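You operate a simulated robot arm through the tools that you are given. There is no shell and no other tool.

Carry out the task below with a simulated robot arm. There is one attempt and no reset: what you move stays moved.

## Task
Unlatch the pan on the white base, brush its dust off, refit and latch it.
Fine: brush it on the small table with the blue brush; put the brush back. Set down upright: deep narrow pan, blue brush. What is to be rubbed or washed off counts as gone when no trace of it is left.

The check looks at the end state, three seconds after you hand in, the way a careful person would. Anything else that was tipped, shoved, dropped, spilled or broken makes it a failure.

## Robot
A 6-joint arm with a fingered hand, fixed in place. Base frame: the origin is on the floor under the middle of its stand, x ahead of it, y to its left, z up. Readings come in m, degrees, newtons and seconds.
With the tool pointing down near the work surface it reaches from about 0.28 to 0.8 m from the base axis. Its first joint turns from -166.0 to 166.0 degrees. Payload 4 kg.
The TCP is the grasp point between the finger pads, 0.026 m short of the fingertips. In the tool frame z runs along the fingers and y along their closing line. The gripper opens to 0.132 m; its body begins 0.073 m behind the TCP. The gripper is a hand of 5 fingers: y runs from the thumb to the fingers, the wrist lies at [0, 0, -0.239] in the tool frame.
Orientation is that of the tool frame in the base frame, as a unit quaternion [w, x, y, z]. With the fingers straight down and closing along the base's y, the tool's x points along the base's -x, its y along +y and its z along -z.

## Interface
- The arm moves only by the tool move_arm. Its argument "moves" is a list of rows, each a list of 6 numbers: the shift along the base's x, y, z in m, then the turn, a rotation vector about the base's x, y, z in degrees. In form: [[x, y, z, wx, wy, wz], ...]. A call has 1 to 20 rows; each row shifts and turns the commanded pose from where the row before left it. A row lasts 0.2 s, in which the tool goes at most 0.05 m and 8.6 degrees; a call with a longer step from one row to the next is refused whole. A pose out of reach is approached as far as the arm can. The call stops where the force on the tool passes 40 N (or 10 N more than at its start, if that is more) or the arm is blocked; 0.2 s more then pass. In this call time passes only in rows, and 0.2 s behind the last. The reply holds the time, the measured pose of the TCP, the force on the tool along the base axes, the opening and the grip force, in the units named above and with some noise, with the torque about the TCP (base axes, N m) and any sound that the robot's microphone picked up.
- Cameras (640 x 400 px; columns grow to the right, rows downward): "scene" is fixed at [0.2192, -0.5004, 1.6688]; the picture's right is [0.93, -0.38, 0.00], its down [-0.22, -0.55, -0.81] and it looks along [0.30, 0.75, -0.59] (base axes); focal length 347 px, centre (320, 200). "wrist" rides on the gripper at [0.085, 0.002, -0.097] in the tool frame; the picture's right is [-0.02, 1.00, 0.00], its down [-0.75, -0.02, -0.66] and it looks along [-0.66, -0.01, 0.75] (tool axes); focal length 270 px, centre (320, 200). There is no depth. A picture from a camera that has moved, and an enlarged one, comes with that camera's place and axes in the base frame and with its lens.
- grab_frame(camera): a new picture of that camera. It takes no simulated time.
- curl_fingers(finger1, finger2, finger3, finger4, thumb_bend): sets how far each is bent, from 0 (flat) to 100 (curled in); at 30 the hand is open as for a grip, at 70 the pads meet at the TCP. One left out holds its place. A second passes; each finger stops where it meets its share of the squeeze, and holds until it gets a number again. It is the only way to open and close the hand. It gives what a move gives, with no picture; readings hold the bend of each and the force on the fingers (four entries, about 0 where the hand has none), thumb and palm.
- zoom(camera, box): a new picture of the part [left, top, right, bottom] of that camera's present view, enlarged. It takes no simulated time.
- close_job(): hands the job in; it is judged then, once.

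Places have to be worked out from the pictures, the camera data and where the tool is seen. Open the gripper and draw the arm clear of the work before you hand the job in, unless the task says otherwise.

The tools are called after "Request:" by a JSON object that holds its "method" and its "body". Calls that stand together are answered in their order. move_arm: Moves the arm, as the interface text tells. Its arguments: {"type":"object","properties":{"moves":{"type":"array","items":{"type":"array","items":{"type":"number"}}}},"required":["moves"]} The other tools are called the same way: curl_fingers (finger1, finger2, finger3, finger4, thumb_bend) moves the fingers one by one; grab_frame (camera) takes a picture; zoom (camera, box) takes an enlarged picture of a part of a camera's view; close_job () hands the job in.

At the start:

```text
clock: 0.0
tcp_pos: [0.253, 0.3865, 1.2602]
tcp_rot: [0.001, -0.001, 1.0, 0.001]
ft_force: [0.0, 0.7, 0.2]
torque: [0.01, -0.02, 0.03]
grip_width: 0.1318
finger_force: 0.0
shape: jaw
bend: [30.0, 30.0, 30.0, 30.0, 30.0]
finger forces: [0.0, 0.0, 0.1, 0.1, 0.1, 0.1]
```

scene: 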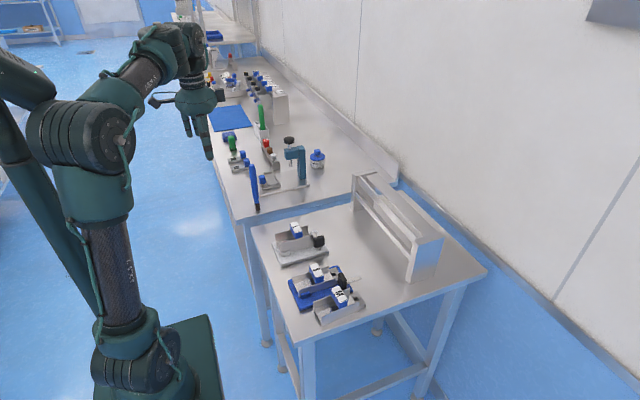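
wrist: 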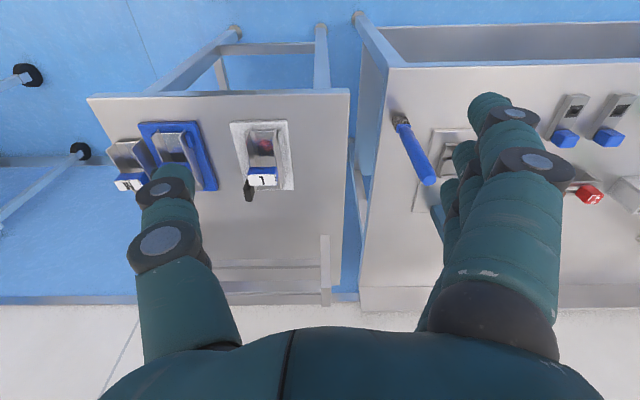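

I'll begin by looking closely at both tables in the scene view before moving anything.

Request:
{"method": "zoom", "body": {"camera": "scene", "box": [240, 200, 400, 300]}}

Request:
{"method": "zoom", "body": {"camera": "scene", "box": [200, 110, 360, 210]}}

Request:
{"method": "zoom", "body": {"camera": "scene", "box": [180, 40, 340, 140]}}

Request:
{"method": "zoom", "body": {"camera": "scene", "box": [270, 250, 390, 335]}}

Request:
{"method": "zoom", "body": {"camera": "wrist", "box": [80, 80, 360, 255]}}

Request:
{"method": "zoom", "body": {"camera": "wrist", "box": [360, 60, 640, 235]}}

```text
4.00 times, centred on (320, 250) of scene
camera zoom: at [0.2192, -0.5004, 1.6688], right [0.93, -0.38, 0.0], down [-0.22, -0.55, -0.81], along [0.3, 0.75, -0.59], focal length 1388 px, centre (320, 0)
```

zoom: 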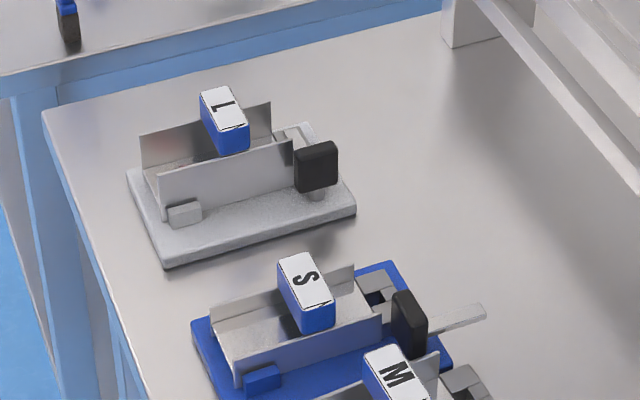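

```text
4.00 times, centred on (280, 160) of scene
camera zoom: at [0.2192, -0.5004, 1.6688], right [0.93, -0.38, 0.0], down [-0.22, -0.55, -0.81], along [0.3, 0.75, -0.59], focal length 1388 px, centre (480, 360)
```

zoom: 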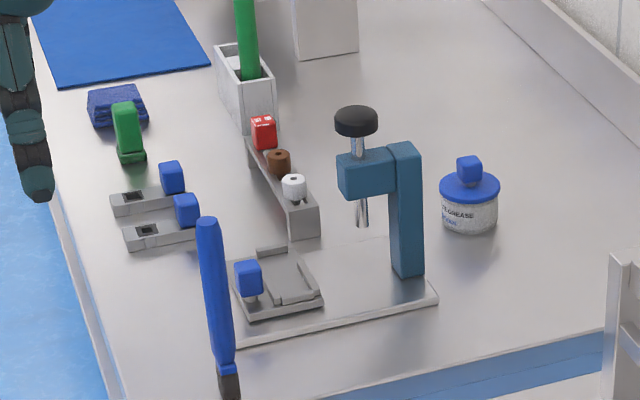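

```text
4.00 times, centred on (260, 90) of scene
camera zoom: at [0.2192, -0.5004, 1.6688], right [0.93, -0.38, 0.0], down [-0.22, -0.55, -0.81], along [0.3, 0.75, -0.59], focal length 1388 px, centre (560, 640)
```

zoom: 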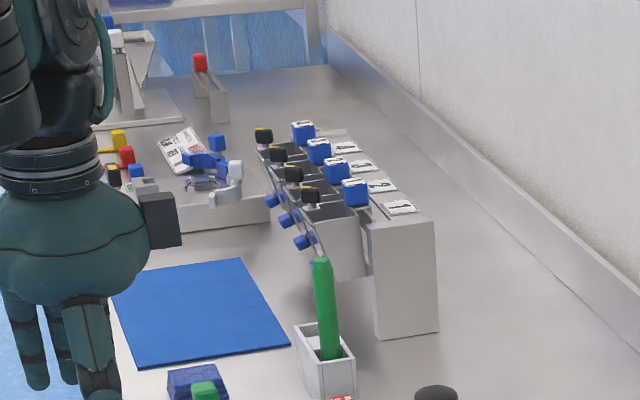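

```text
4.71 times, centred on (330, 292) of scene
camera zoom: at [0.2192, -0.5004, 1.6688], right [0.93, -0.38, 0.0], down [-0.22, -0.55, -0.81], along [0.3, 0.75, -0.59], focal length 1633 px, centre (273, -235)
```

zoom: 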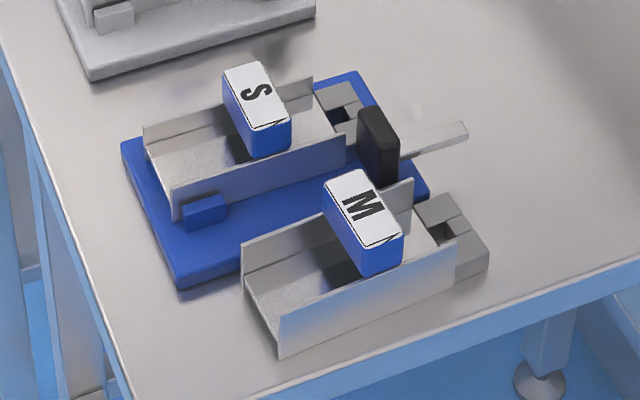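

```text
2.29 times, centred on (220, 168) of wrist
camera zoom: at [0.1676, 0.388, 1.3568], right [0.02, 1.0, 0.0], down [0.75, -0.02, 0.66], along [0.66, -0.01, -0.75], focal length 618 px, centre (549, 274)
```

zoom: 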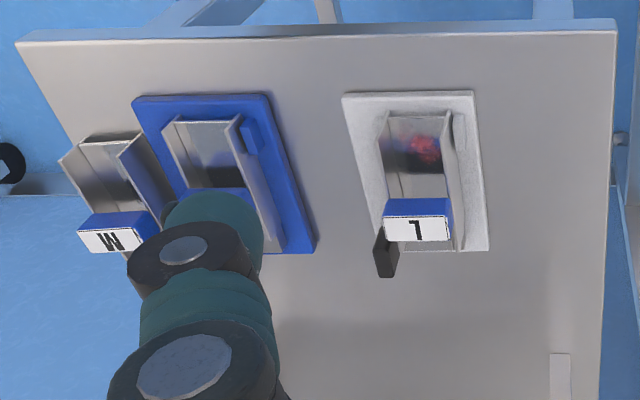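

```text
2.29 times, centred on (500, 148) of wrist
camera zoom: at [0.1676, 0.388, 1.3568], right [0.02, 1.0, 0.0], down [0.75, -0.02, 0.66], along [0.66, -0.01, -0.75], focal length 618 px, centre (-91, 320)
```

zoom: 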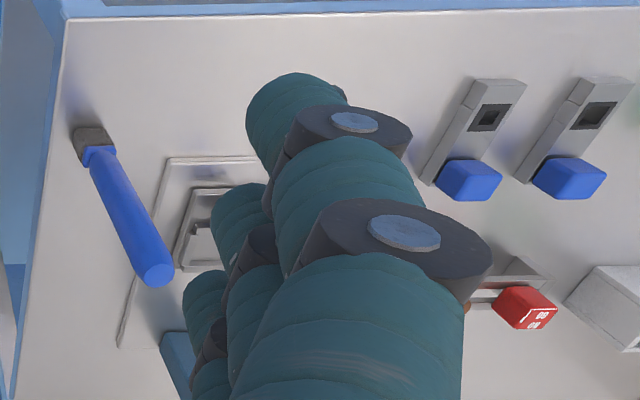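

The scene suggests the L pan sits on the white base at about (0.46, 0.28) with its grip near z 0.97, and the blue brush stands upright at about (0.39, 0.53), z 0.88–1.07. I'll lower the arm a bit toward the L pan to get a close wrist view.

Request:
{"method": "move_arm", "body": {"moves": [[0.008, -0.022, -0.027, 0, 0, 0], [0.008, -0.022, -0.027, 0, 0, 0], [0.008, -0.022, -0.027, 0, 0, 0], [0.008, -0.022, -0.027, 0, 0, 0], [0.006, -0.02, -0.027, 0, 0, 0]]}}

Request:
{"method": "grab_frame", "body": {"camera": "wrist"}}

Request:
{"method": "zoom", "body": {"camera": "wrist", "box": [220, 90, 420, 215]}}

```text
clock: 1.2
tcp_pos: [0.2942, 0.2809, 1.1262]
tcp_rot: [0.001, -0.001, 1.0, 0.001]
ft_force: [1.0, -0.6, 0.1]
torque: [-0.02, 0.0, 0.01]
grip_width: 0.1316
finger_force: 0.0
shape: jaw
bend: [30.0, 30.0, 30.0, 30.0, 30.0]
finger forces: [0.0, 0.0, 0.1, 0.1, 0.1, 0.0]
```

```text
taken
camera wrist: at [0.2084, 0.2827, 1.2228], right [0.02, 1.0, 0.0], down [0.75, -0.01, 0.66], along [0.66, -0.01, -0.75], focal length 270 px, centre (320, 200)
```

wrist: 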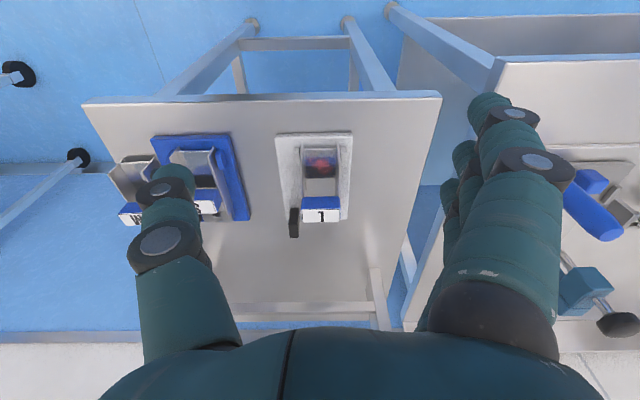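

```text
3.20 times, centred on (320, 152) of wrist
camera zoom: at [0.2084, 0.2827, 1.2228], right [0.02, 1.0, 0.0], down [0.75, -0.01, 0.66], along [0.66, -0.01, -0.75], focal length 865 px, centre (320, 352)
```

zoom: 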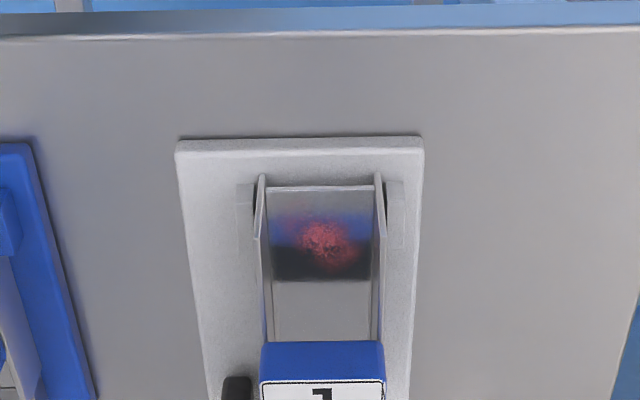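

The zooms are rendered crisp, so I'll use tight zooms from both cameras to understand the latch, the grip and the dust on the L pan.

Request:
{"method": "zoom", "body": {"camera": "scene", "box": [265, 215, 335, 270]}}

Request:
{"method": "zoom", "body": {"camera": "wrist", "box": [270, 125, 370, 245]}}

Request:
{"method": "zoom", "body": {"camera": "scene", "box": [285, 255, 370, 320]}}

Request:
{"method": "zoom", "body": {"camera": "scene", "box": [235, 155, 275, 220]}}

```text
7.27 times, centred on (300, 242) of scene
camera zoom: at [0.2192, -0.5004, 1.6688], right [0.93, -0.38, 0.0], down [-0.22, -0.55, -0.81], along [0.3, 0.75, -0.59], focal length 2524 px, centre (466, -109)
```

zoom: 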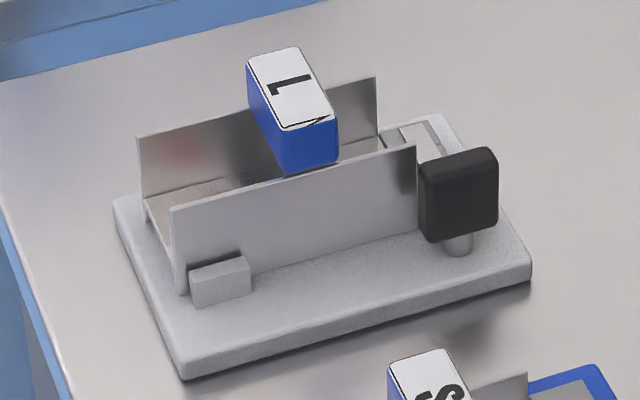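

```text
3.33 times, centred on (320, 185) of wrist
camera zoom: at [0.2084, 0.2827, 1.2228], right [0.02, 1.0, 0.0], down [0.75, -0.01, 0.66], along [0.66, -0.01, -0.75], focal length 901 px, centre (320, 250)
```

zoom: 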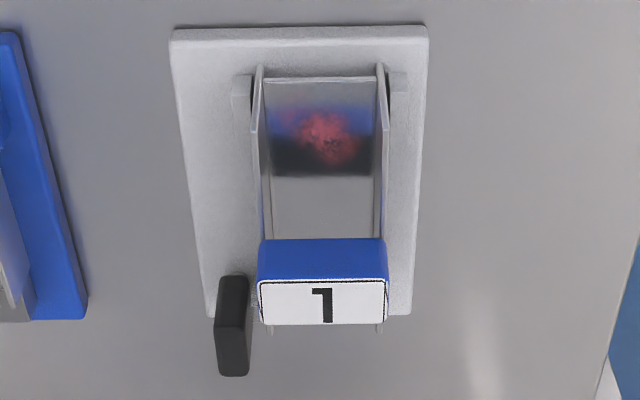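

```text
6.15 times, centred on (328, 288) of scene
camera zoom: at [0.2192, -0.5004, 1.6688], right [0.93, -0.38, 0.0], down [-0.22, -0.55, -0.81], along [0.3, 0.75, -0.59], focal length 2136 px, centre (274, -338)
```

zoom: 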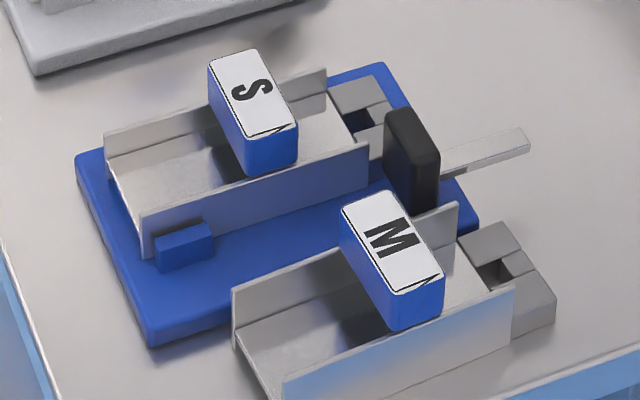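

```text
6.15 times, centred on (255, 188) of scene
camera zoom: at [0.2192, -0.5004, 1.6688], right [0.93, -0.38, 0.0], down [-0.22, -0.55, -0.81], along [0.3, 0.75, -0.59], focal length 2136 px, centre (720, 277)
```

zoom: 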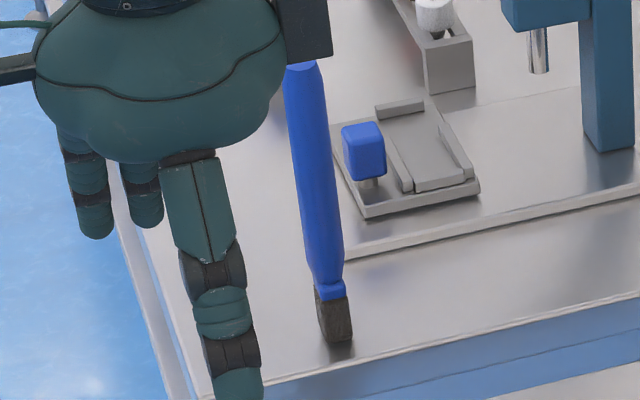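

The L pan looks latched: a swing lever whose black grip is turned 90° compared with the open S latch on the blue base. The red patch on the pan's floor near its open end is probably the dust. I'll move the wrist camera nearer to measure the geometry.

Request:
{"method": "move_arm", "body": {"moves": [[0.02, -0.003, -0.02, 0, 0, 0], [0.02, -0.003, -0.02, 0, 0, 0], [0.02, -0.003, -0.02, 0, 0, 0], [0.01, -0.003, -0.01, 0, 0, 0]]}}

Request:
{"method": "grab_frame", "body": {"camera": "wrist"}}

Request:
{"method": "zoom", "body": {"camera": "wrist", "box": [260, 80, 400, 240]}}

Request:
{"method": "grab_frame", "body": {"camera": "scene"}}

```text
clock: 2.2
tcp_pos: [0.3608, 0.2691, 1.0564]
tcp_rot: [0.001, -0.001, 1.0, 0.0]
ft_force: [0.6, -0.1, -0.3]
torque: [-0.01, 0.03, 0.02]
grip_width: 0.1318
finger_force: 0.1
shape: jaw
bend: [30.0, 30.0, 30.0, 30.0, 30.0]
finger forces: [0.0, 0.1, 0.0, 0.0, 0.0, 0.0]
```

```text
taken
camera wrist: at [0.276, 0.2693, 1.1537], right [0.02, 1.0, 0.0], down [0.75, -0.02, 0.66], along [0.66, -0.01, -0.75], focal length 270 px, centre (320, 200)
```

wrist: 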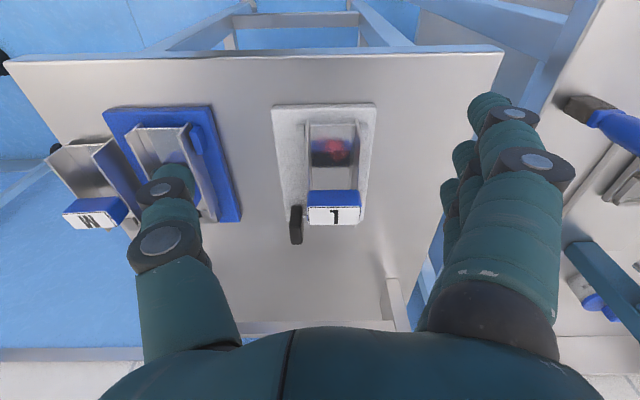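

```text
2.50 times, centred on (330, 160) of wrist
camera zoom: at [0.276, 0.2693, 1.1537], right [0.02, 1.0, 0.0], down [0.75, -0.02, 0.66], along [0.66, -0.01, -0.75], focal length 676 px, centre (295, 300)
```

zoom: 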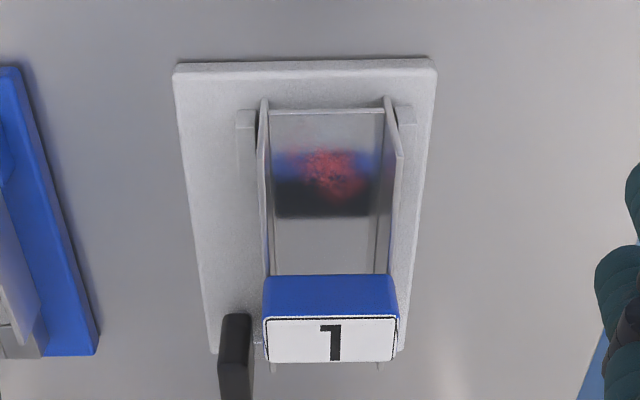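

```text
taken
```

scene: 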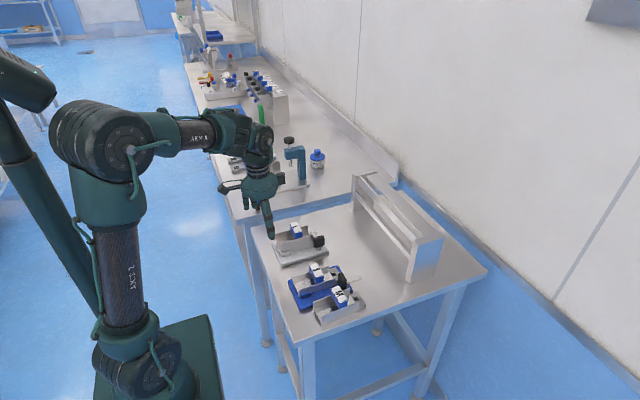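

From two wrist views plus the scene I place the white base at x 0.387–0.546, y 0.22–0.326 with its top at z≈0.886. The L grip is centred at (0.459, 0.280) with top z≈0.97, and the black latch knob at (0.515, 0.238), z≈0.91–0.95. I'll turn the hand −90° and look from the +y side to see the lever bar.

Request:
{"method": "move_arm", "body": {"moves": [[0.012, 0.011, 0.017, 0, 0, -8.2], [0.013, 0.012, 0.017, 0, 0, -8.2], [0.013, 0.012, 0, 0, 0, -8.2], [0.013, 0.012, 0, 0, 0, -8.2], [0.013, 0.012, 0, 0, 0, -8.2], [0.013, 0.012, 0, 0, 0, -8.2], [0.013, 0.012, 0, 0, 0, -8.2], [0.013, 0.012, 0, 0, 0, -8.2], [0.013, 0.012, 0, 0, 0, -8.2], [0.013, 0.012, 0, 0, 0, -8.2], [0.01, 0.012, 0, 0, 0, -8.0]]}}

Request:
{"method": "grab_frame", "body": {"camera": "wrist"}}

Request:
{"method": "zoom", "body": {"camera": "wrist", "box": [240, 120, 400, 220]}}

```text
clock: 4.6
tcp_pos: [0.5007, 0.3994, 1.0896]
tcp_rot: [0.001, 0.707, 0.707, 0.0]
ft_force: [0.1, 0.0, 0.8]
torque: [-0.02, -0.02, -0.02]
grip_width: 0.1319
finger_force: 0.0
shape: jaw
bend: [30.0, 30.0, 30.0, 30.0, 30.0]
finger forces: [0.0, 0.1, 0.1, 0.0, 0.0, 0.0]
```

```text
taken
camera wrist: at [0.5009, 0.4828, 1.1863], right [1.0, -0.02, 0.0], down [-0.02, -0.75, 0.66], along [-0.01, -0.66, -0.75], focal length 270 px, centre (320, 200)
```

wrist: 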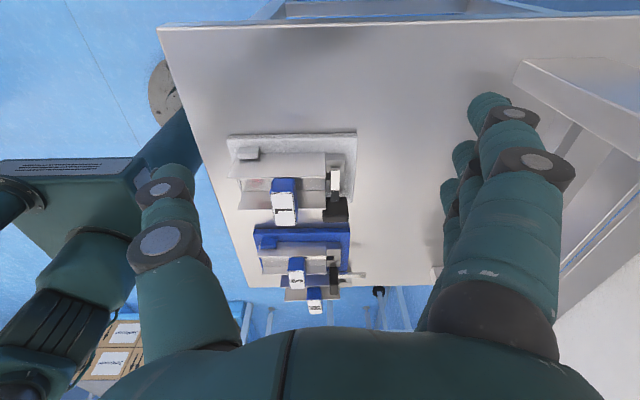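

```text
4.00 times, centred on (320, 170) of wrist
camera zoom: at [0.5009, 0.4828, 1.1863], right [1.0, -0.02, 0.0], down [-0.02, -0.75, 0.66], along [-0.01, -0.66, -0.75], focal length 1081 px, centre (320, 320)
```

zoom: 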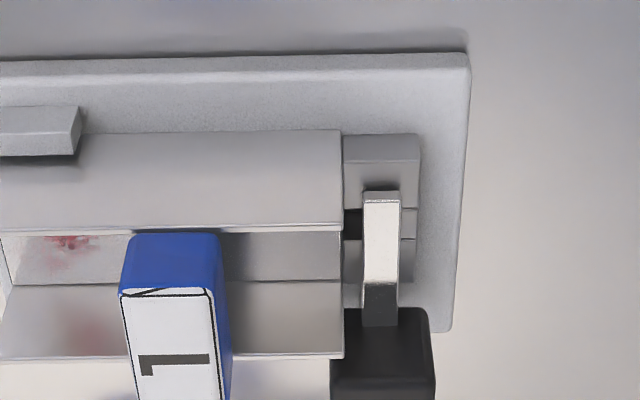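

The lever's bright bar runs from the black knob in +y over the notch of the pan's end block, so it is latched, and red dust shows on the pan floor. I'll zoom tighter on the knob and bar to get exact heights.

Request:
{"method": "zoom", "body": {"camera": "wrist", "box": [310, 160, 358, 230]}}

Request:
{"method": "zoom", "body": {"camera": "scene", "box": [300, 225, 330, 250]}}

Request:
{"method": "zoom", "body": {"camera": "wrist", "box": [225, 125, 365, 225]}}

```text
5.71 times, centred on (334, 195) of wrist
camera zoom: at [0.5009, 0.4828, 1.1863], right [1.0, -0.02, 0.0], down [-0.02, -0.75, 0.66], along [-0.01, -0.66, -0.75], focal length 1544 px, centre (240, 229)
```

zoom: 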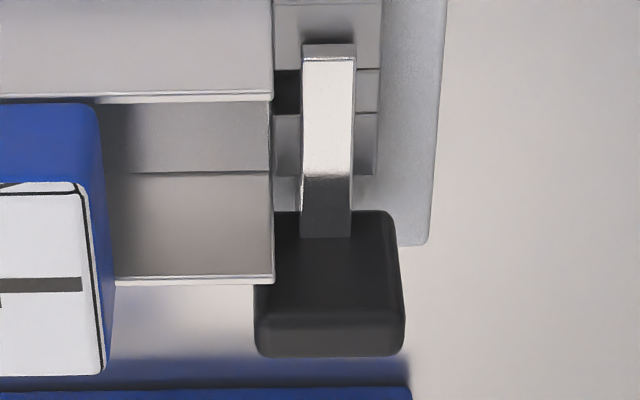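

```text
16.00 times, centred on (315, 238) of scene
camera zoom: at [0.2192, -0.5004, 1.6688], right [0.93, -0.38, 0.0], down [-0.22, -0.55, -0.81], along [0.3, 0.75, -0.59], focal length 5553 px, centre (400, -400)
```

zoom: 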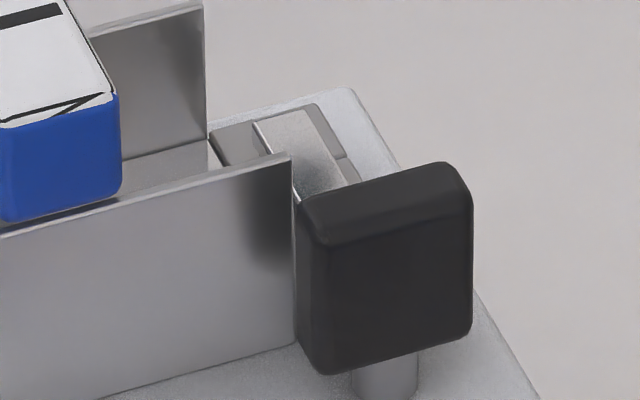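

```text
4.00 times, centred on (295, 175) of wrist
camera zoom: at [0.5009, 0.4828, 1.1863], right [1.0, -0.02, 0.0], down [-0.02, -0.75, 0.66], along [-0.01, -0.66, -0.75], focal length 1081 px, centre (420, 300)
```

zoom: 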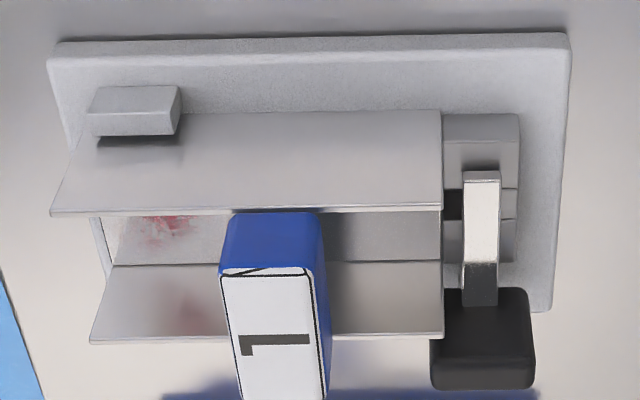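

The numbers settle: the knob is a plate centred at (0.517, 0.237), z 0.908–0.944, and the bar's top is at z≈0.917. The pan walls end at x≈0.5045 with rims at z≈0.945, so only a finger on the +x half can sit on the knob's +y face. I'll curl the other fingers here in free air to see the hand's shape.

Request:
{"method": "curl_fingers", "body": {"finger1": 100, "finger2": 100, "finger3": 55, "finger4": 100, "thumb_bend": 55}}

Request:
{"method": "grab_frame", "body": {"camera": "wrist"}}

Request:
{"method": "grab_frame", "body": {"camera": "scene"}}

Request:
{"method": "zoom", "body": {"camera": "scene", "box": [240, 140, 352, 210]}}

```text
clock: 5.6
tcp_pos: [0.4995, 0.3982, 1.0892]
tcp_rot: [0.001, 0.706, 0.708, 0.0]
ft_force: [0.8, 0.0, -0.4]
torque: [-0.01, -0.03, 0.0]
grip_width: 0.0501
finger_force: 0.0
shape: fingers
bend: [100.0, 100.0, 55.0, 100.0, 55.0]
finger forces: [0.1, 0.1, 0.1, 0.1, 0.0, 0.1]
```

```text
taken
camera wrist: at [0.5007, 0.4825, 1.1862], right [1.0, -0.02, 0.0], down [-0.02, -0.75, 0.66], along [-0.01, -0.66, -0.75], focal length 270 px, centre (320, 200)
```

wrist: 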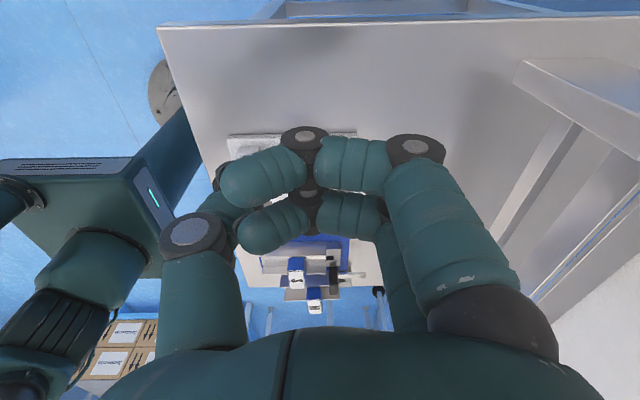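

```text
taken
```

scene: 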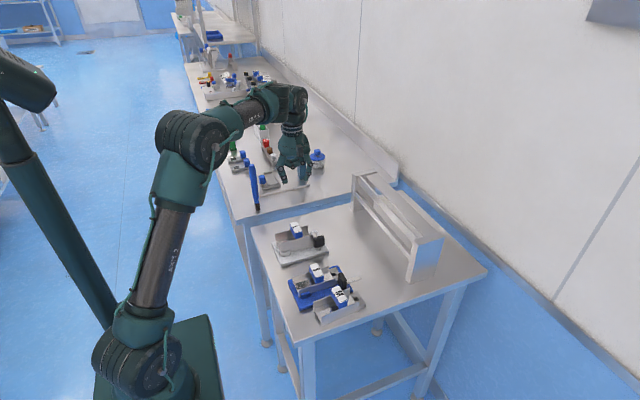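

```text
5.71 times, centred on (296, 175) of scene
camera zoom: at [0.2192, -0.5004, 1.6688], right [0.93, -0.38, 0.0], down [-0.22, -0.55, -0.81], along [0.3, 0.75, -0.59], focal length 1983 px, centre (457, 343)
```

zoom: 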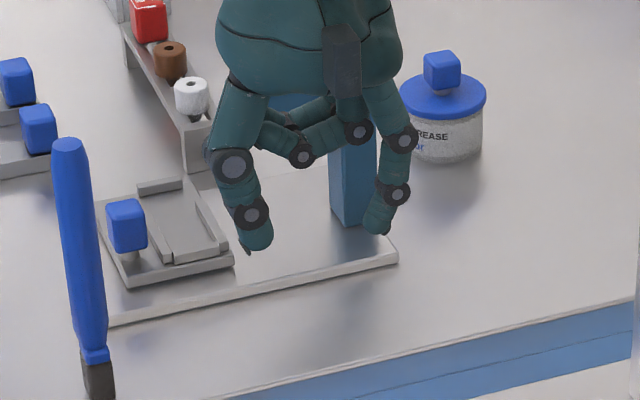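

Curled fingers ride about 5–6 cm above the fingertips, so they'll clear the pan. I'll turn back to yaw 0 and move above the knob with only finger 3 and the thumb extended.

Request:
{"method": "move_arm", "body": {"moves": [[0.001, -0.0148, -0.006, 0, 0, 8.2], [0.001, -0.0148, -0.006, 0, 0, 8.2], [0.001, -0.0148, -0.006, 0, 0, 8.2], [0.001, -0.0148, -0.006, 0, 0, 8.2], [0.001, -0.0148, -0.006, 0, 0, 8.2], [0.001, -0.0148, -0.006, 0, 0, 8.2], [0.001, -0.0148, -0.006, 0, 0, 8.2], [0.001, -0.0148, -0.006, 0, 0, 8.2], [0.001, -0.0148, -0.006, 0, 0, 8.2], [0.001, -0.0148, -0.006, 0, 0, 8.2], [0.001, -0.0132, -0.006, 0, 0, 8.0], [0, 0, 0, 0, 0, 0]]}}

Request:
{"method": "grab_frame", "body": {"camera": "wrist"}}

Request:
{"method": "zoom", "body": {"camera": "scene", "box": [265, 175, 361, 255]}}

```text
clock: 8.2
tcp_pos: [0.5092, 0.2352, 1.0256]
tcp_rot: [0.001, -0.001, 1.0, 0.001]
ft_force: [-0.3, 0.2, -0.1]
torque: [0.01, -0.04, 0.02]
grip_width: 0.0501
finger_force: 0.1
shape: fingers
bend: [100.0, 100.0, 55.0, 100.0, 55.0]
finger forces: [0.1, 0.0, 0.0, 0.0, 0.0, 0.0]
```

```text
taken
camera wrist: at [0.4246, 0.2363, 1.121], right [0.02, 1.0, 0.0], down [0.75, -0.01, 0.66], along [0.66, -0.01, -0.75], focal length 270 px, centre (320, 200)
```

wrist: 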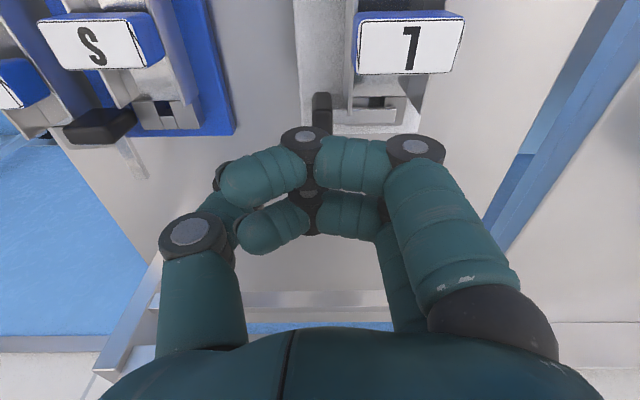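

```text
5.00 times, centred on (313, 215) of scene
camera zoom: at [0.2192, -0.5004, 1.6688], right [0.93, -0.38, 0.0], down [-0.22, -0.55, -0.81], along [0.3, 0.75, -0.59], focal length 1735 px, centre (355, 125)
```

zoom: 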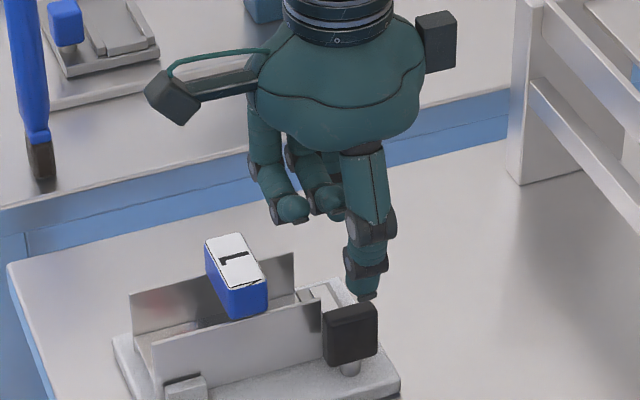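

The hand is above the knob with the thumb on the −y side. I'll descend to z≈0.975 and check clearances in the zoomed scene view.

Request:
{"method": "move_arm", "body": {"moves": [[0.001, 0.001, -0.015, 0, 0, 0], [0, 0.001, -0.015, 0, 0, 0], [0, 0, -0.015, 0, 0, 0], [0, 0, -0.005, 0, 0, 0], [0, 0, 0, 0, 0, 0]]}}

Request:
{"method": "zoom", "body": {"camera": "scene", "box": [285, 205, 345, 255]}}

Request:
{"method": "zoom", "body": {"camera": "wrist", "box": [220, 60, 420, 210]}}

```text
clock: 9.4
tcp_pos: [0.5113, 0.2394, 0.9739]
tcp_rot: [0.002, -0.001, 1.0, 0.001]
ft_force: [-0.4, 0.9, -0.5]
torque: [0.0, 0.0, 0.01]
grip_width: 0.0499
finger_force: 0.0
shape: fingers
bend: [100.0, 100.0, 55.0, 100.0, 55.0]
finger forces: [0.0, 0.0, 0.1, 0.0, 0.1, 0.0]
```

```text
8.00 times, centred on (315, 230) of scene
camera zoom: at [0.2192, -0.5004, 1.6688], right [0.93, -0.38, 0.0], down [-0.22, -0.55, -0.81], along [0.3, 0.75, -0.59], focal length 2776 px, centre (360, -40)
```

zoom: 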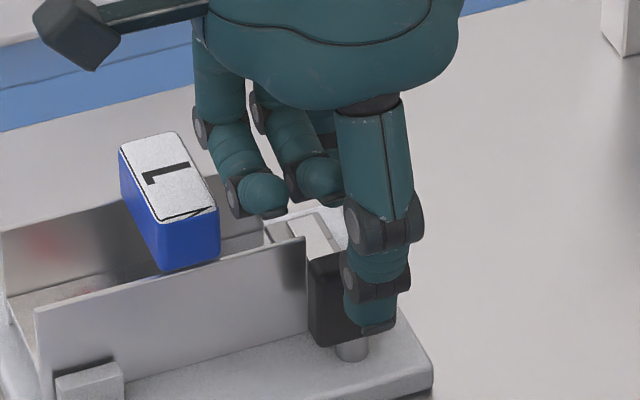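

```text
2.67 times, centred on (320, 135) of wrist
camera zoom: at [0.4258, 0.2406, 1.0706], right [0.02, 1.0, 0.0], down [0.75, -0.02, 0.66], along [0.66, -0.01, -0.75], focal length 721 px, centre (320, 373)
```

zoom: 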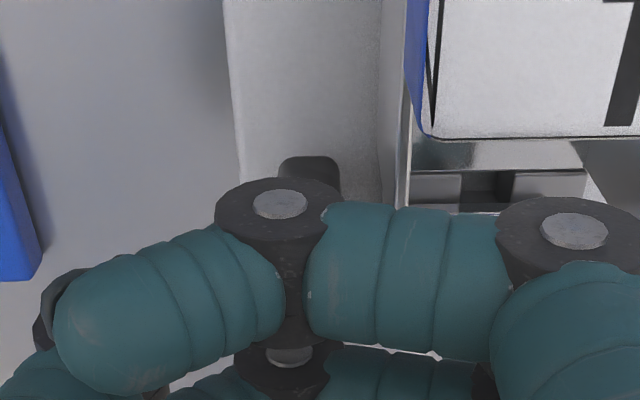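

The thumb lies beside the knob's −y face with its tip near z 0.935. I'll bring finger 3 nearly to its closed shape so it sits close to the knob's +y face, then descend in small steps.

Request:
{"method": "curl_fingers", "body": {"finger3": 62, "thumb_bend": 54}}

Request:
{"method": "move_arm", "body": {"moves": [[0, 0, -0.008, 0, 0, 0], [0, 0, -0.008, 0, 0, 0], [0, 0, -0.006, 0, 0, 0], [0, 0, 0, 0, 0, 0]]}}

Request:
{"method": "zoom", "body": {"camera": "scene", "box": [295, 215, 345, 255]}}

```text
clock: 10.4
tcp_pos: [0.5122, 0.2391, 0.9727]
tcp_rot: [-0.001, -0.001, 1.0, 0.001]
ft_force: [0.4, 0.2, 0.2]
torque: [-0.05, 0.02, 0.01]
grip_width: 0.0504
finger_force: 0.2
shape: fingers
bend: [100.0, 100.0, 62.0, 100.0, 54.0]
finger forces: [0.0, 0.1, 0.0, 0.0, 0.0, 0.0]
```

```text
clock: 11.4
tcp_pos: [0.5136, 0.2396, 0.9507]
tcp_rot: [0.001, -0.001, 1.0, 0.001]
ft_force: [1.1, 0.1, 0.9]
torque: [0.02, 0.05, -0.05]
grip_width: 0.0506
finger_force: 0.8
shape: fingers
bend: [100.0, 100.0, 62.0, 100.0, 54.0]
finger forces: [1.2, 0.0, 0.0, 0.1, 0.0, 0.0]
```

```text
10.00 times, centred on (320, 235) of scene
camera zoom: at [0.2192, -0.5004, 1.6688], right [0.93, -0.38, 0.0], down [-0.22, -0.55, -0.81], along [0.3, 0.75, -0.59], focal length 3470 px, centre (320, -150)
```

zoom: 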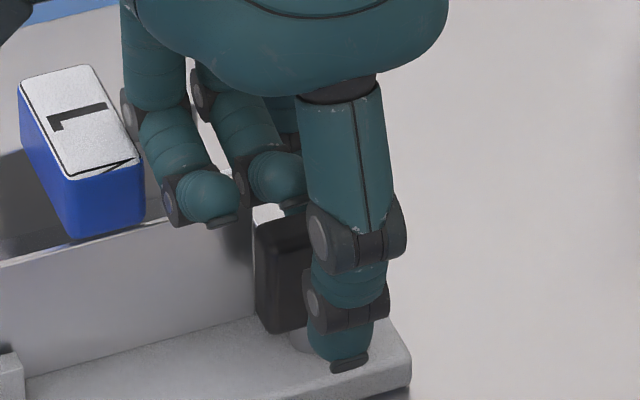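

Finger 1's curled joint is just touching the pan (1.2 N), so this pinch is too cramped; I'll back straight up. The better plan is to push the knob's +x end with finger 1 from the free +x side while turning the hand about the pivot.

Request:
{"method": "move_arm", "body": {"moves": [[0, 0, 0.02, 0, 0, 0], [0, 0, 0.03, 0, 0, 0], [0.015, 0, 0.03, 0, 0, 0], [0.02, -0.01, 0, 0, 0, 0], [0.016, -0.012, 0, 0, 0, 0], [0, 0, 0, 0, 0, 0]]}}

Request:
{"method": "curl_fingers", "body": {"finger1": 55, "finger2": 50, "finger3": 50, "finger4": 50, "thumb_bend": 40}}

Request:
{"method": "grab_frame", "body": {"camera": "wrist"}}

Request:
{"method": "zoom", "body": {"camera": "scene", "box": [275, 165, 371, 255]}}

```text
clock: 12.8
tcp_pos: [0.5626, 0.2183, 1.0317]
tcp_rot: [0.002, -0.001, 1.0, 0.001]
ft_force: [1.2, 0.1, 0.7]
torque: [0.0, 0.0, 0.01]
grip_width: 0.0504
finger_force: 0.0
shape: fingers
bend: [100.0, 100.0, 62.0, 100.0, 54.0]
finger forces: [0.0, 0.0, 0.0, 0.0, 0.0, 0.0]
```

```text
clock: 13.8
tcp_pos: [0.5633, 0.2203, 1.0308]
tcp_rot: [0.001, -0.001, 1.0, 0.001]
ft_force: [-0.2, 0.0, 0.9]
torque: [0.0, -0.02, 0.01]
grip_width: 0.0822
finger_force: 0.0
shape: fingers
bend: [55.0, 50.0, 50.0, 50.0, 40.0]
finger forces: [0.0, 0.0, 0.0, 0.0, 0.1, 0.0]
```

```text
taken
camera wrist: at [0.4776, 0.2202, 1.1289], right [0.02, 1.0, 0.0], down [0.75, -0.02, 0.66], along [0.66, -0.01, -0.75], focal length 270 px, centre (320, 200)
```

wrist: 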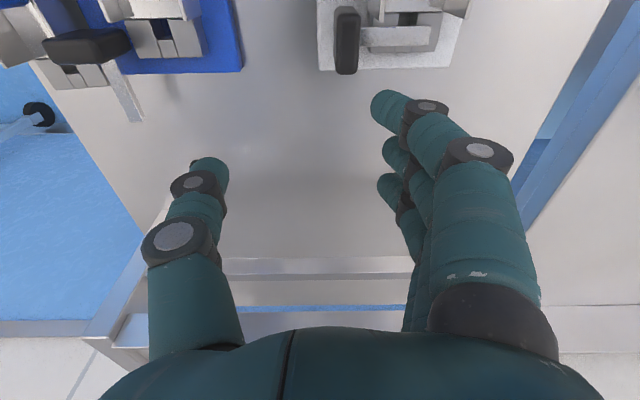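

```text
4.44 times, centred on (323, 210) of scene
camera zoom: at [0.2192, -0.5004, 1.6688], right [0.93, -0.38, 0.0], down [-0.22, -0.55, -0.81], along [0.3, 0.75, -0.59], focal length 1542 px, centre (307, 156)
```

zoom: 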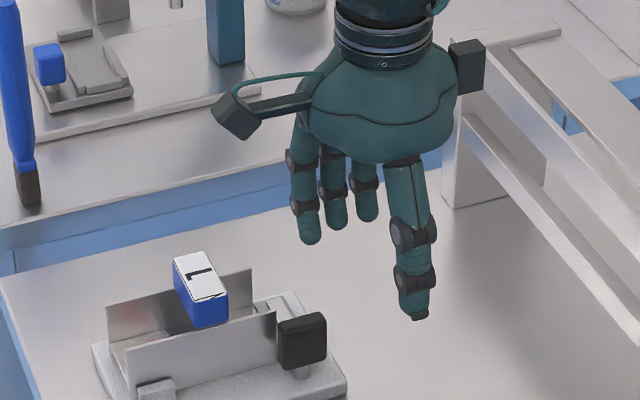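

Finger 1's tip is at about (0.530, 0.255) with its underside 34 mm below the TCP. I'll close the thumb a bit to keep it away from the S base, then descend so finger 1 hangs beside the knob's +y face just above the bar.

Request:
{"method": "curl_fingers", "body": {"thumb_bend": 56}}

Request:
{"method": "move_arm", "body": {"moves": [[0, 0.002, -0.02, 0, 0, 0], [0, 0, -0.02, 0, 0, 0], [0, 0, -0.015, 0, 0, 0], [0, 0, -0.012, 0, 0, 0], [0, 0, -0.008, 0, 0, 0], [0, 0, 0, 0, 0, 0]]}}

Request:
{"method": "zoom", "body": {"camera": "scene", "box": [295, 210, 345, 255]}}

Request:
{"method": "zoom", "body": {"camera": "wrist", "box": [240, 0, 480, 180]}}

```text
clock: 14.8
tcp_pos: [0.5616, 0.2192, 1.0322]
tcp_rot: [0.001, -0.001, 1.0, 0.001]
ft_force: [-0.2, 0.1, 0.1]
torque: [0.0, 0.0, -0.01]
grip_width: 0.0583
finger_force: 0.0
shape: fingers
bend: [55.0, 50.0, 50.0, 50.0, 56.0]
finger forces: [0.0, 0.1, 0.0, 0.1, 0.1, 0.0]
```

```text
clock: 16.2
tcp_pos: [0.5628, 0.2198, 0.9552]
tcp_rot: [0.001, -0.001, 1.0, 0.001]
ft_force: [0.4, 0.7, 0.8]
torque: [0.01, -0.01, 0.01]
grip_width: 0.0589
finger_force: 0.1
shape: fingers
bend: [55.0, 50.0, 50.0, 50.0, 56.0]
finger forces: [0.3, 0.1, 0.2, 0.0, 0.0, 0.0]
```

```text
8.89 times, centred on (320, 232) of scene
camera zoom: at [0.2192, -0.5004, 1.6688], right [0.93, -0.38, 0.0], down [-0.22, -0.55, -0.81], along [0.3, 0.75, -0.59], focal length 3085 px, centre (320, -89)
```

zoom: 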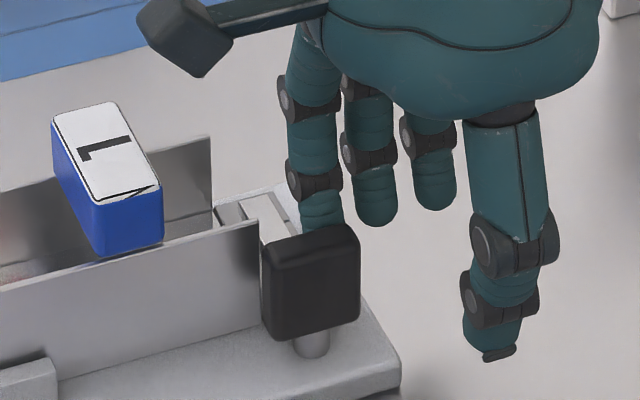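

```text
2.22 times, centred on (360, 90) of wrist
camera zoom: at [0.4773, 0.2206, 1.0525], right [0.02, 1.0, 0.0], down [0.75, -0.01, 0.66], along [0.66, -0.01, -0.75], focal length 601 px, centre (231, 444)
```

zoom: 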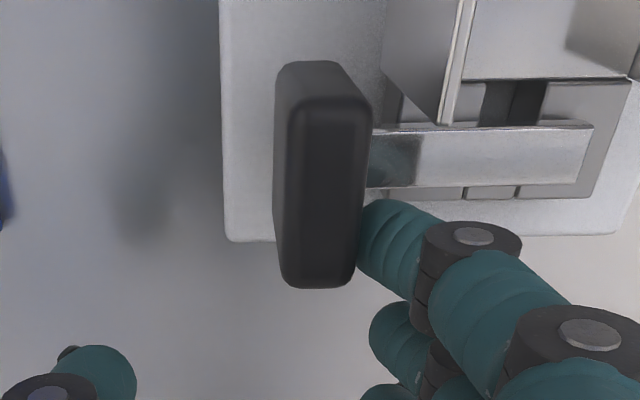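

Finger 1 now hangs right beside the +x end of the knob's +y face, clear of the bar. I'll shift 3 mm outward, drop 6 mm for more overlap, and start the sweep about the pivot (0.517, 0.237) with the first ~25°.

Request:
{"method": "move_arm", "body": {"moves": [[0.003, 0.001, 0, 0, 0, 0], [0, 0, -0.006, 0, 0, 0], [0, -0.002, 0, 0, 0, 0], [-0.0031, -0.0068, 0, 0, 0, -8.2], [-0.0041, -0.0063, 0, 0, 0, -8.2], [-0.0049, -0.0056, 0, 0, 0, -8.2], [0, 0, 0, 0, 0, 0]]}}

Request:
{"method": "zoom", "body": {"camera": "scene", "box": [295, 210, 345, 255]}}

Request:
{"method": "zoom", "body": {"camera": "wrist", "box": [240, 0, 480, 180]}}

```text
clock: 17.8
tcp_pos: [0.5544, 0.1992, 0.9496]
tcp_rot: [0.001, 0.213, 0.977, 0.0]
ft_force: [0.2, 0.8, 0.3]
torque: [0.02, 0.01, -0.03]
grip_width: 0.0616
finger_force: 0.7
shape: fingers
bend: [53.0, 50.0, 50.0, 50.0, 56.0]
finger forces: [1.4, 0.2, 0.0, 0.0, 0.0, 0.0]
```

```text
8.89 times, centred on (320, 232) of scene
camera zoom: at [0.2192, -0.5004, 1.6688], right [0.93, -0.38, 0.0], down [-0.22, -0.55, -0.81], along [0.3, 0.75, -0.59], focal length 3085 px, centre (320, -89)
```

zoom: 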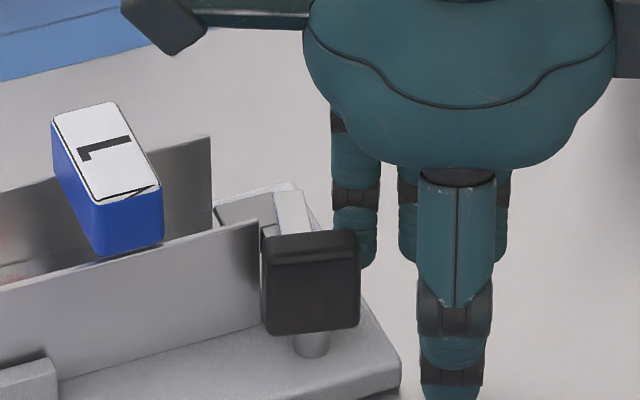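

```text
2.22 times, centred on (360, 90) of wrist
camera zoom: at [0.4772, 0.2368, 1.0469], right [0.43, 0.9, 0.0], down [0.68, -0.33, 0.66], along [0.59, -0.29, -0.75], focal length 601 px, centre (231, 444)
```

zoom: 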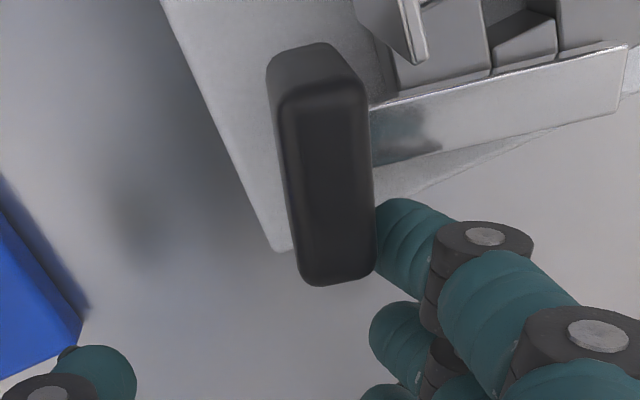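

The latch is turning: the bar has started to swing away, with only about 1.4 N on finger 1. I'll continue the arc.

Request:
{"method": "move_arm", "body": {"moves": [[-0.0057, -0.0049, 0, 0, 0, -8.2], [-0.0064, -0.004, 0, 0, 0, -8.2], [-0.0068, -0.0031, 0, 0, 0, -8.2], [-0.0072, -0.0021, 0, 0, 0, -8.2], [0, 0, 0, 0, 0, 0]]}}

Request:
{"method": "zoom", "body": {"camera": "scene", "box": [295, 210, 345, 255]}}

Request:
{"method": "zoom", "body": {"camera": "wrist", "box": [240, 0, 480, 180]}}

```text
clock: 19.0
tcp_pos: [0.5272, 0.1863, 0.9504]
tcp_rot: [0.001, 0.48, 0.877, 0.001]
ft_force: [0.8, 1.7, 0.1]
torque: [0.05, 0.01, -0.06]
grip_width: 0.0618
finger_force: 0.8
shape: fingers
bend: [53.0, 50.0, 50.0, 50.0, 56.0]
finger forces: [1.6, 0.0, 0.0, 0.1, 0.1, 0.0]
```

```text
8.89 times, centred on (320, 232) of scene
camera zoom: at [0.2192, -0.5004, 1.6688], right [0.93, -0.38, 0.0], down [-0.22, -0.55, -0.81], along [0.3, 0.75, -0.59], focal length 3085 px, centre (320, -89)
```

zoom: 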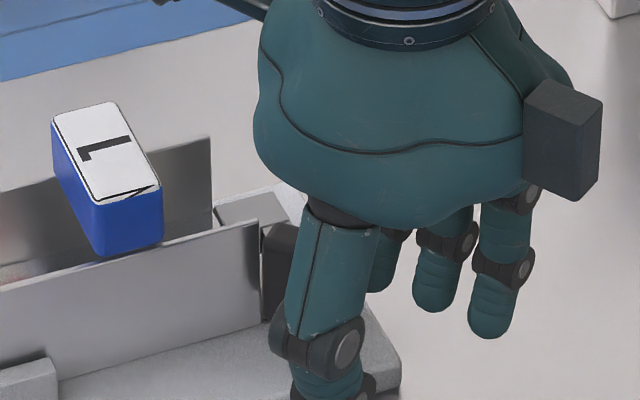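

```text
2.22 times, centred on (360, 90) of wrist
camera zoom: at [0.4826, 0.2579, 1.0463], right [0.85, 0.52, 0.0], down [0.39, -0.64, 0.66], along [0.35, -0.56, -0.75], focal length 601 px, centre (231, 444)
```

zoom: 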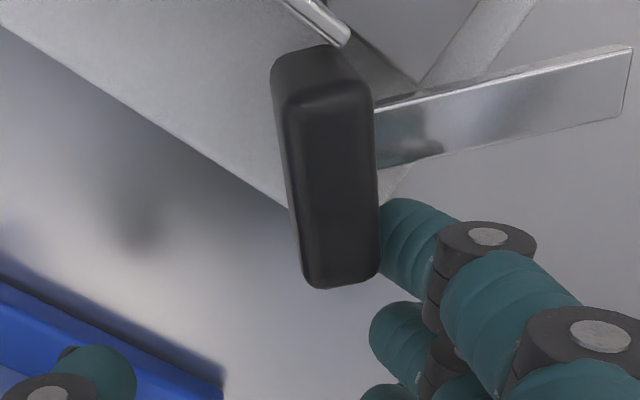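

The bar has swung past 50°. I'll continue the arc through the last ~33° plus one extra row since the knob lags the hand slightly.

Request:
{"method": "move_arm", "body": {"moves": [[-0.0074, -0.001, 0, 0, 0, -8.2], [-0.0075, 0.0001, 0, 0, 0, -8.2], [-0.0074, 0.0011, 0, 0, 0, -8.2], [-0.0072, 0.0021, 0, 0, 0, -8.2], [0, 0, 0, 0, 0, 0]]}}

Request:
{"method": "zoom", "body": {"camera": "wrist", "box": [240, 0, 480, 180]}}

Request:
{"method": "zoom", "body": {"camera": "scene", "box": [285, 200, 355, 255]}}

```text
clock: 20.2
tcp_pos: [0.4988, 0.1872, 0.9494]
tcp_rot: [0.002, 0.708, 0.706, 0.0]
ft_force: [1.5, 0.4, 0.0]
torque: [0.0, -0.05, -0.05]
grip_width: 0.0616
finger_force: 0.9
shape: fingers
bend: [53.0, 50.0, 50.0, 50.0, 56.0]
finger forces: [1.2, 0.1, 0.0, 0.1, 0.0, 0.0]
```

```text
2.22 times, centred on (360, 90) of wrist
camera zoom: at [0.5003, 0.2711, 1.0463], right [1.0, -0.02, 0.0], down [-0.02, -0.75, 0.66], along [-0.01, -0.66, -0.75], focal length 601 px, centre (231, 444)
```

zoom: 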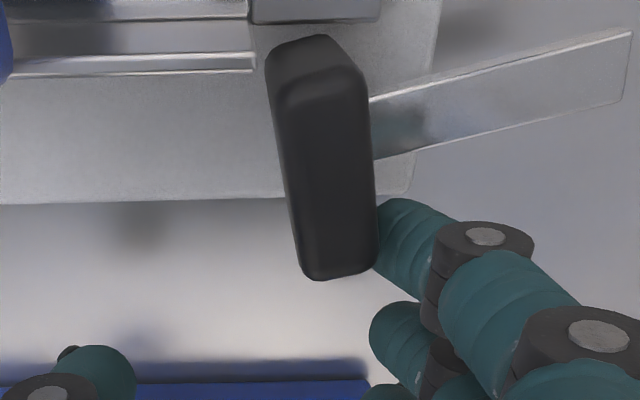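

```text
7.27 times, centred on (320, 228) of scene
camera zoom: at [0.2192, -0.5004, 1.6688], right [0.93, -0.38, 0.0], down [-0.22, -0.55, -0.81], along [0.3, 0.75, -0.59], focal length 2524 px, centre (320, 0)
```

zoom: 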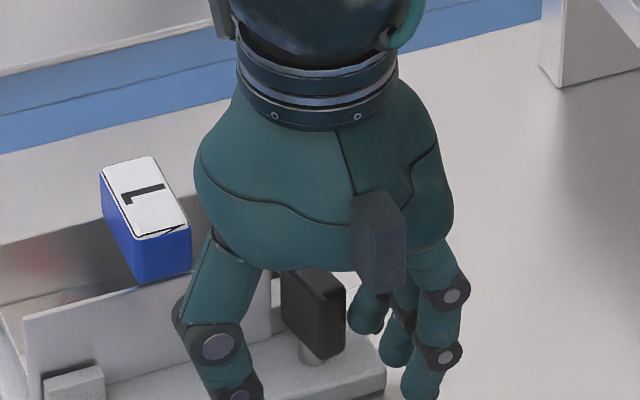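

The bar now points nearly along +x, about 10° short. One more row of arc finishes it.

Request:
{"method": "move_arm", "body": {"moves": [[-0.0068, 0.0032, 0, 0, 0, -8.2], [0, 0, 0, 0, 0, 0]]}}

Request:
{"method": "zoom", "body": {"camera": "wrist", "box": [240, 0, 480, 180]}}

```text
clock: 20.8
tcp_pos: [0.4924, 0.191, 0.952]
tcp_rot: [0.002, 0.757, 0.654, 0.0]
ft_force: [2.1, -1.1, -1.4]
torque: [-0.01, -0.02, -0.04]
grip_width: 0.0624
finger_force: 1.2
shape: fingers
bend: [53.0, 50.0, 50.0, 50.0, 56.0]
finger forces: [1.8, 0.0, 0.0, 0.0, 0.1, 0.0]
```

```text
2.22 times, centred on (360, 90) of wrist
camera zoom: at [0.5054, 0.274, 1.0472], right [0.99, -0.17, 0.0], down [-0.13, -0.74, 0.66], along [-0.11, -0.65, -0.75], focal length 601 px, centre (231, 444)
```

zoom: 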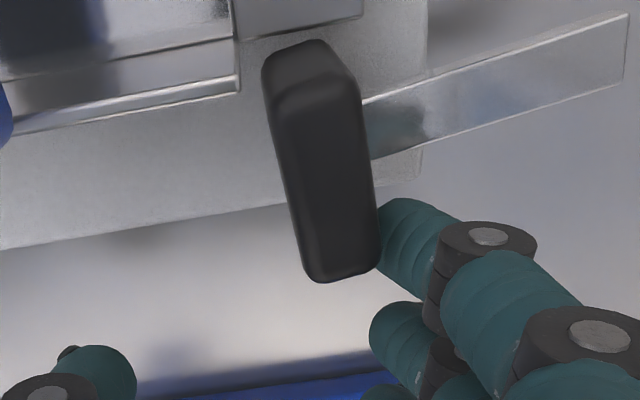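

The knob is now turned essentially fully open. I'll back finger 1 off from the knob, lift clear and check the latch from above.

Request:
{"method": "move_arm", "body": {"moves": [[0.008, -0.004, 0, 0, 0, 0], [0, 0, 0.02, 0, 0, 0], [0, 0, 0.03, 0, 0, 0], [0, 0, 0.03, 0, 0, 0], [0, -0.02, 0.01, 0, 0, 0], [0, -0.02, 0, 0, 0, 8.2], [0, 0, 0, 0, 0, 8.2], [0, 0, 0, 0, 0, 0]]}}

Request:
{"method": "zoom", "body": {"camera": "scene", "box": [265, 205, 345, 260]}}

Request:
{"method": "grab_frame", "body": {"camera": "wrist"}}

```text
clock: 22.6
tcp_pos: [0.4994, 0.1465, 1.0405]
tcp_rot: [0.001, 0.655, 0.756, 0.0]
ft_force: [-0.7, 0.6, 0.6]
torque: [0.0, 0.0, -0.01]
grip_width: 0.059
finger_force: 0.0
shape: fingers
bend: [55.0, 50.0, 50.0, 50.0, 56.0]
finger forces: [0.0, 0.1, 0.0, 0.0, 0.0, 0.0]
```

```text
7.27 times, centred on (305, 232) of scene
camera zoom: at [0.2192, -0.5004, 1.6688], right [0.93, -0.38, 0.0], down [-0.22, -0.55, -0.81], along [0.3, 0.75, -0.59], focal length 2524 px, centre (429, -36)
```

zoom: 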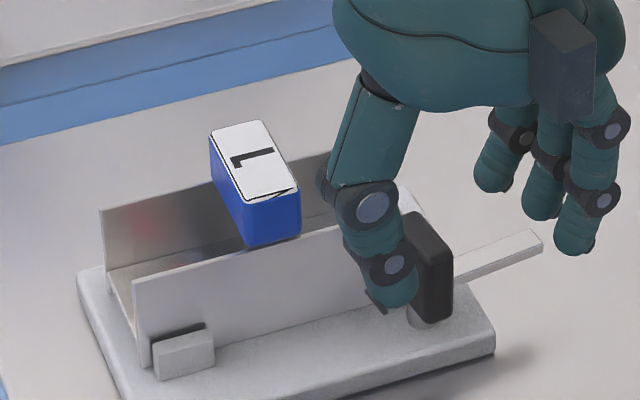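

```text
taken
camera wrist: at [0.4882, 0.2307, 1.1373], right [0.99, 0.12, 0.0], down [0.09, -0.75, 0.66], along [0.08, -0.65, -0.75], focal length 270 px, centre (320, 200)
```

wrist: 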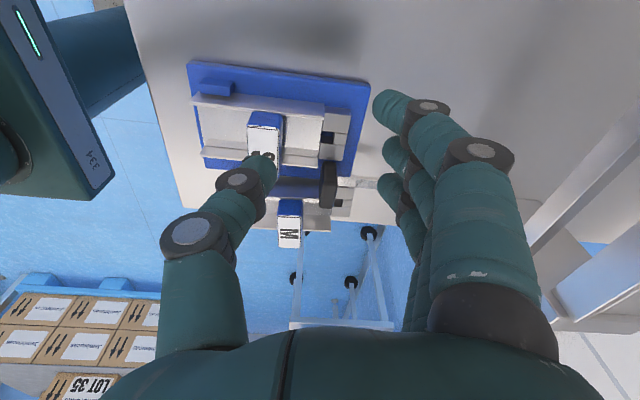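

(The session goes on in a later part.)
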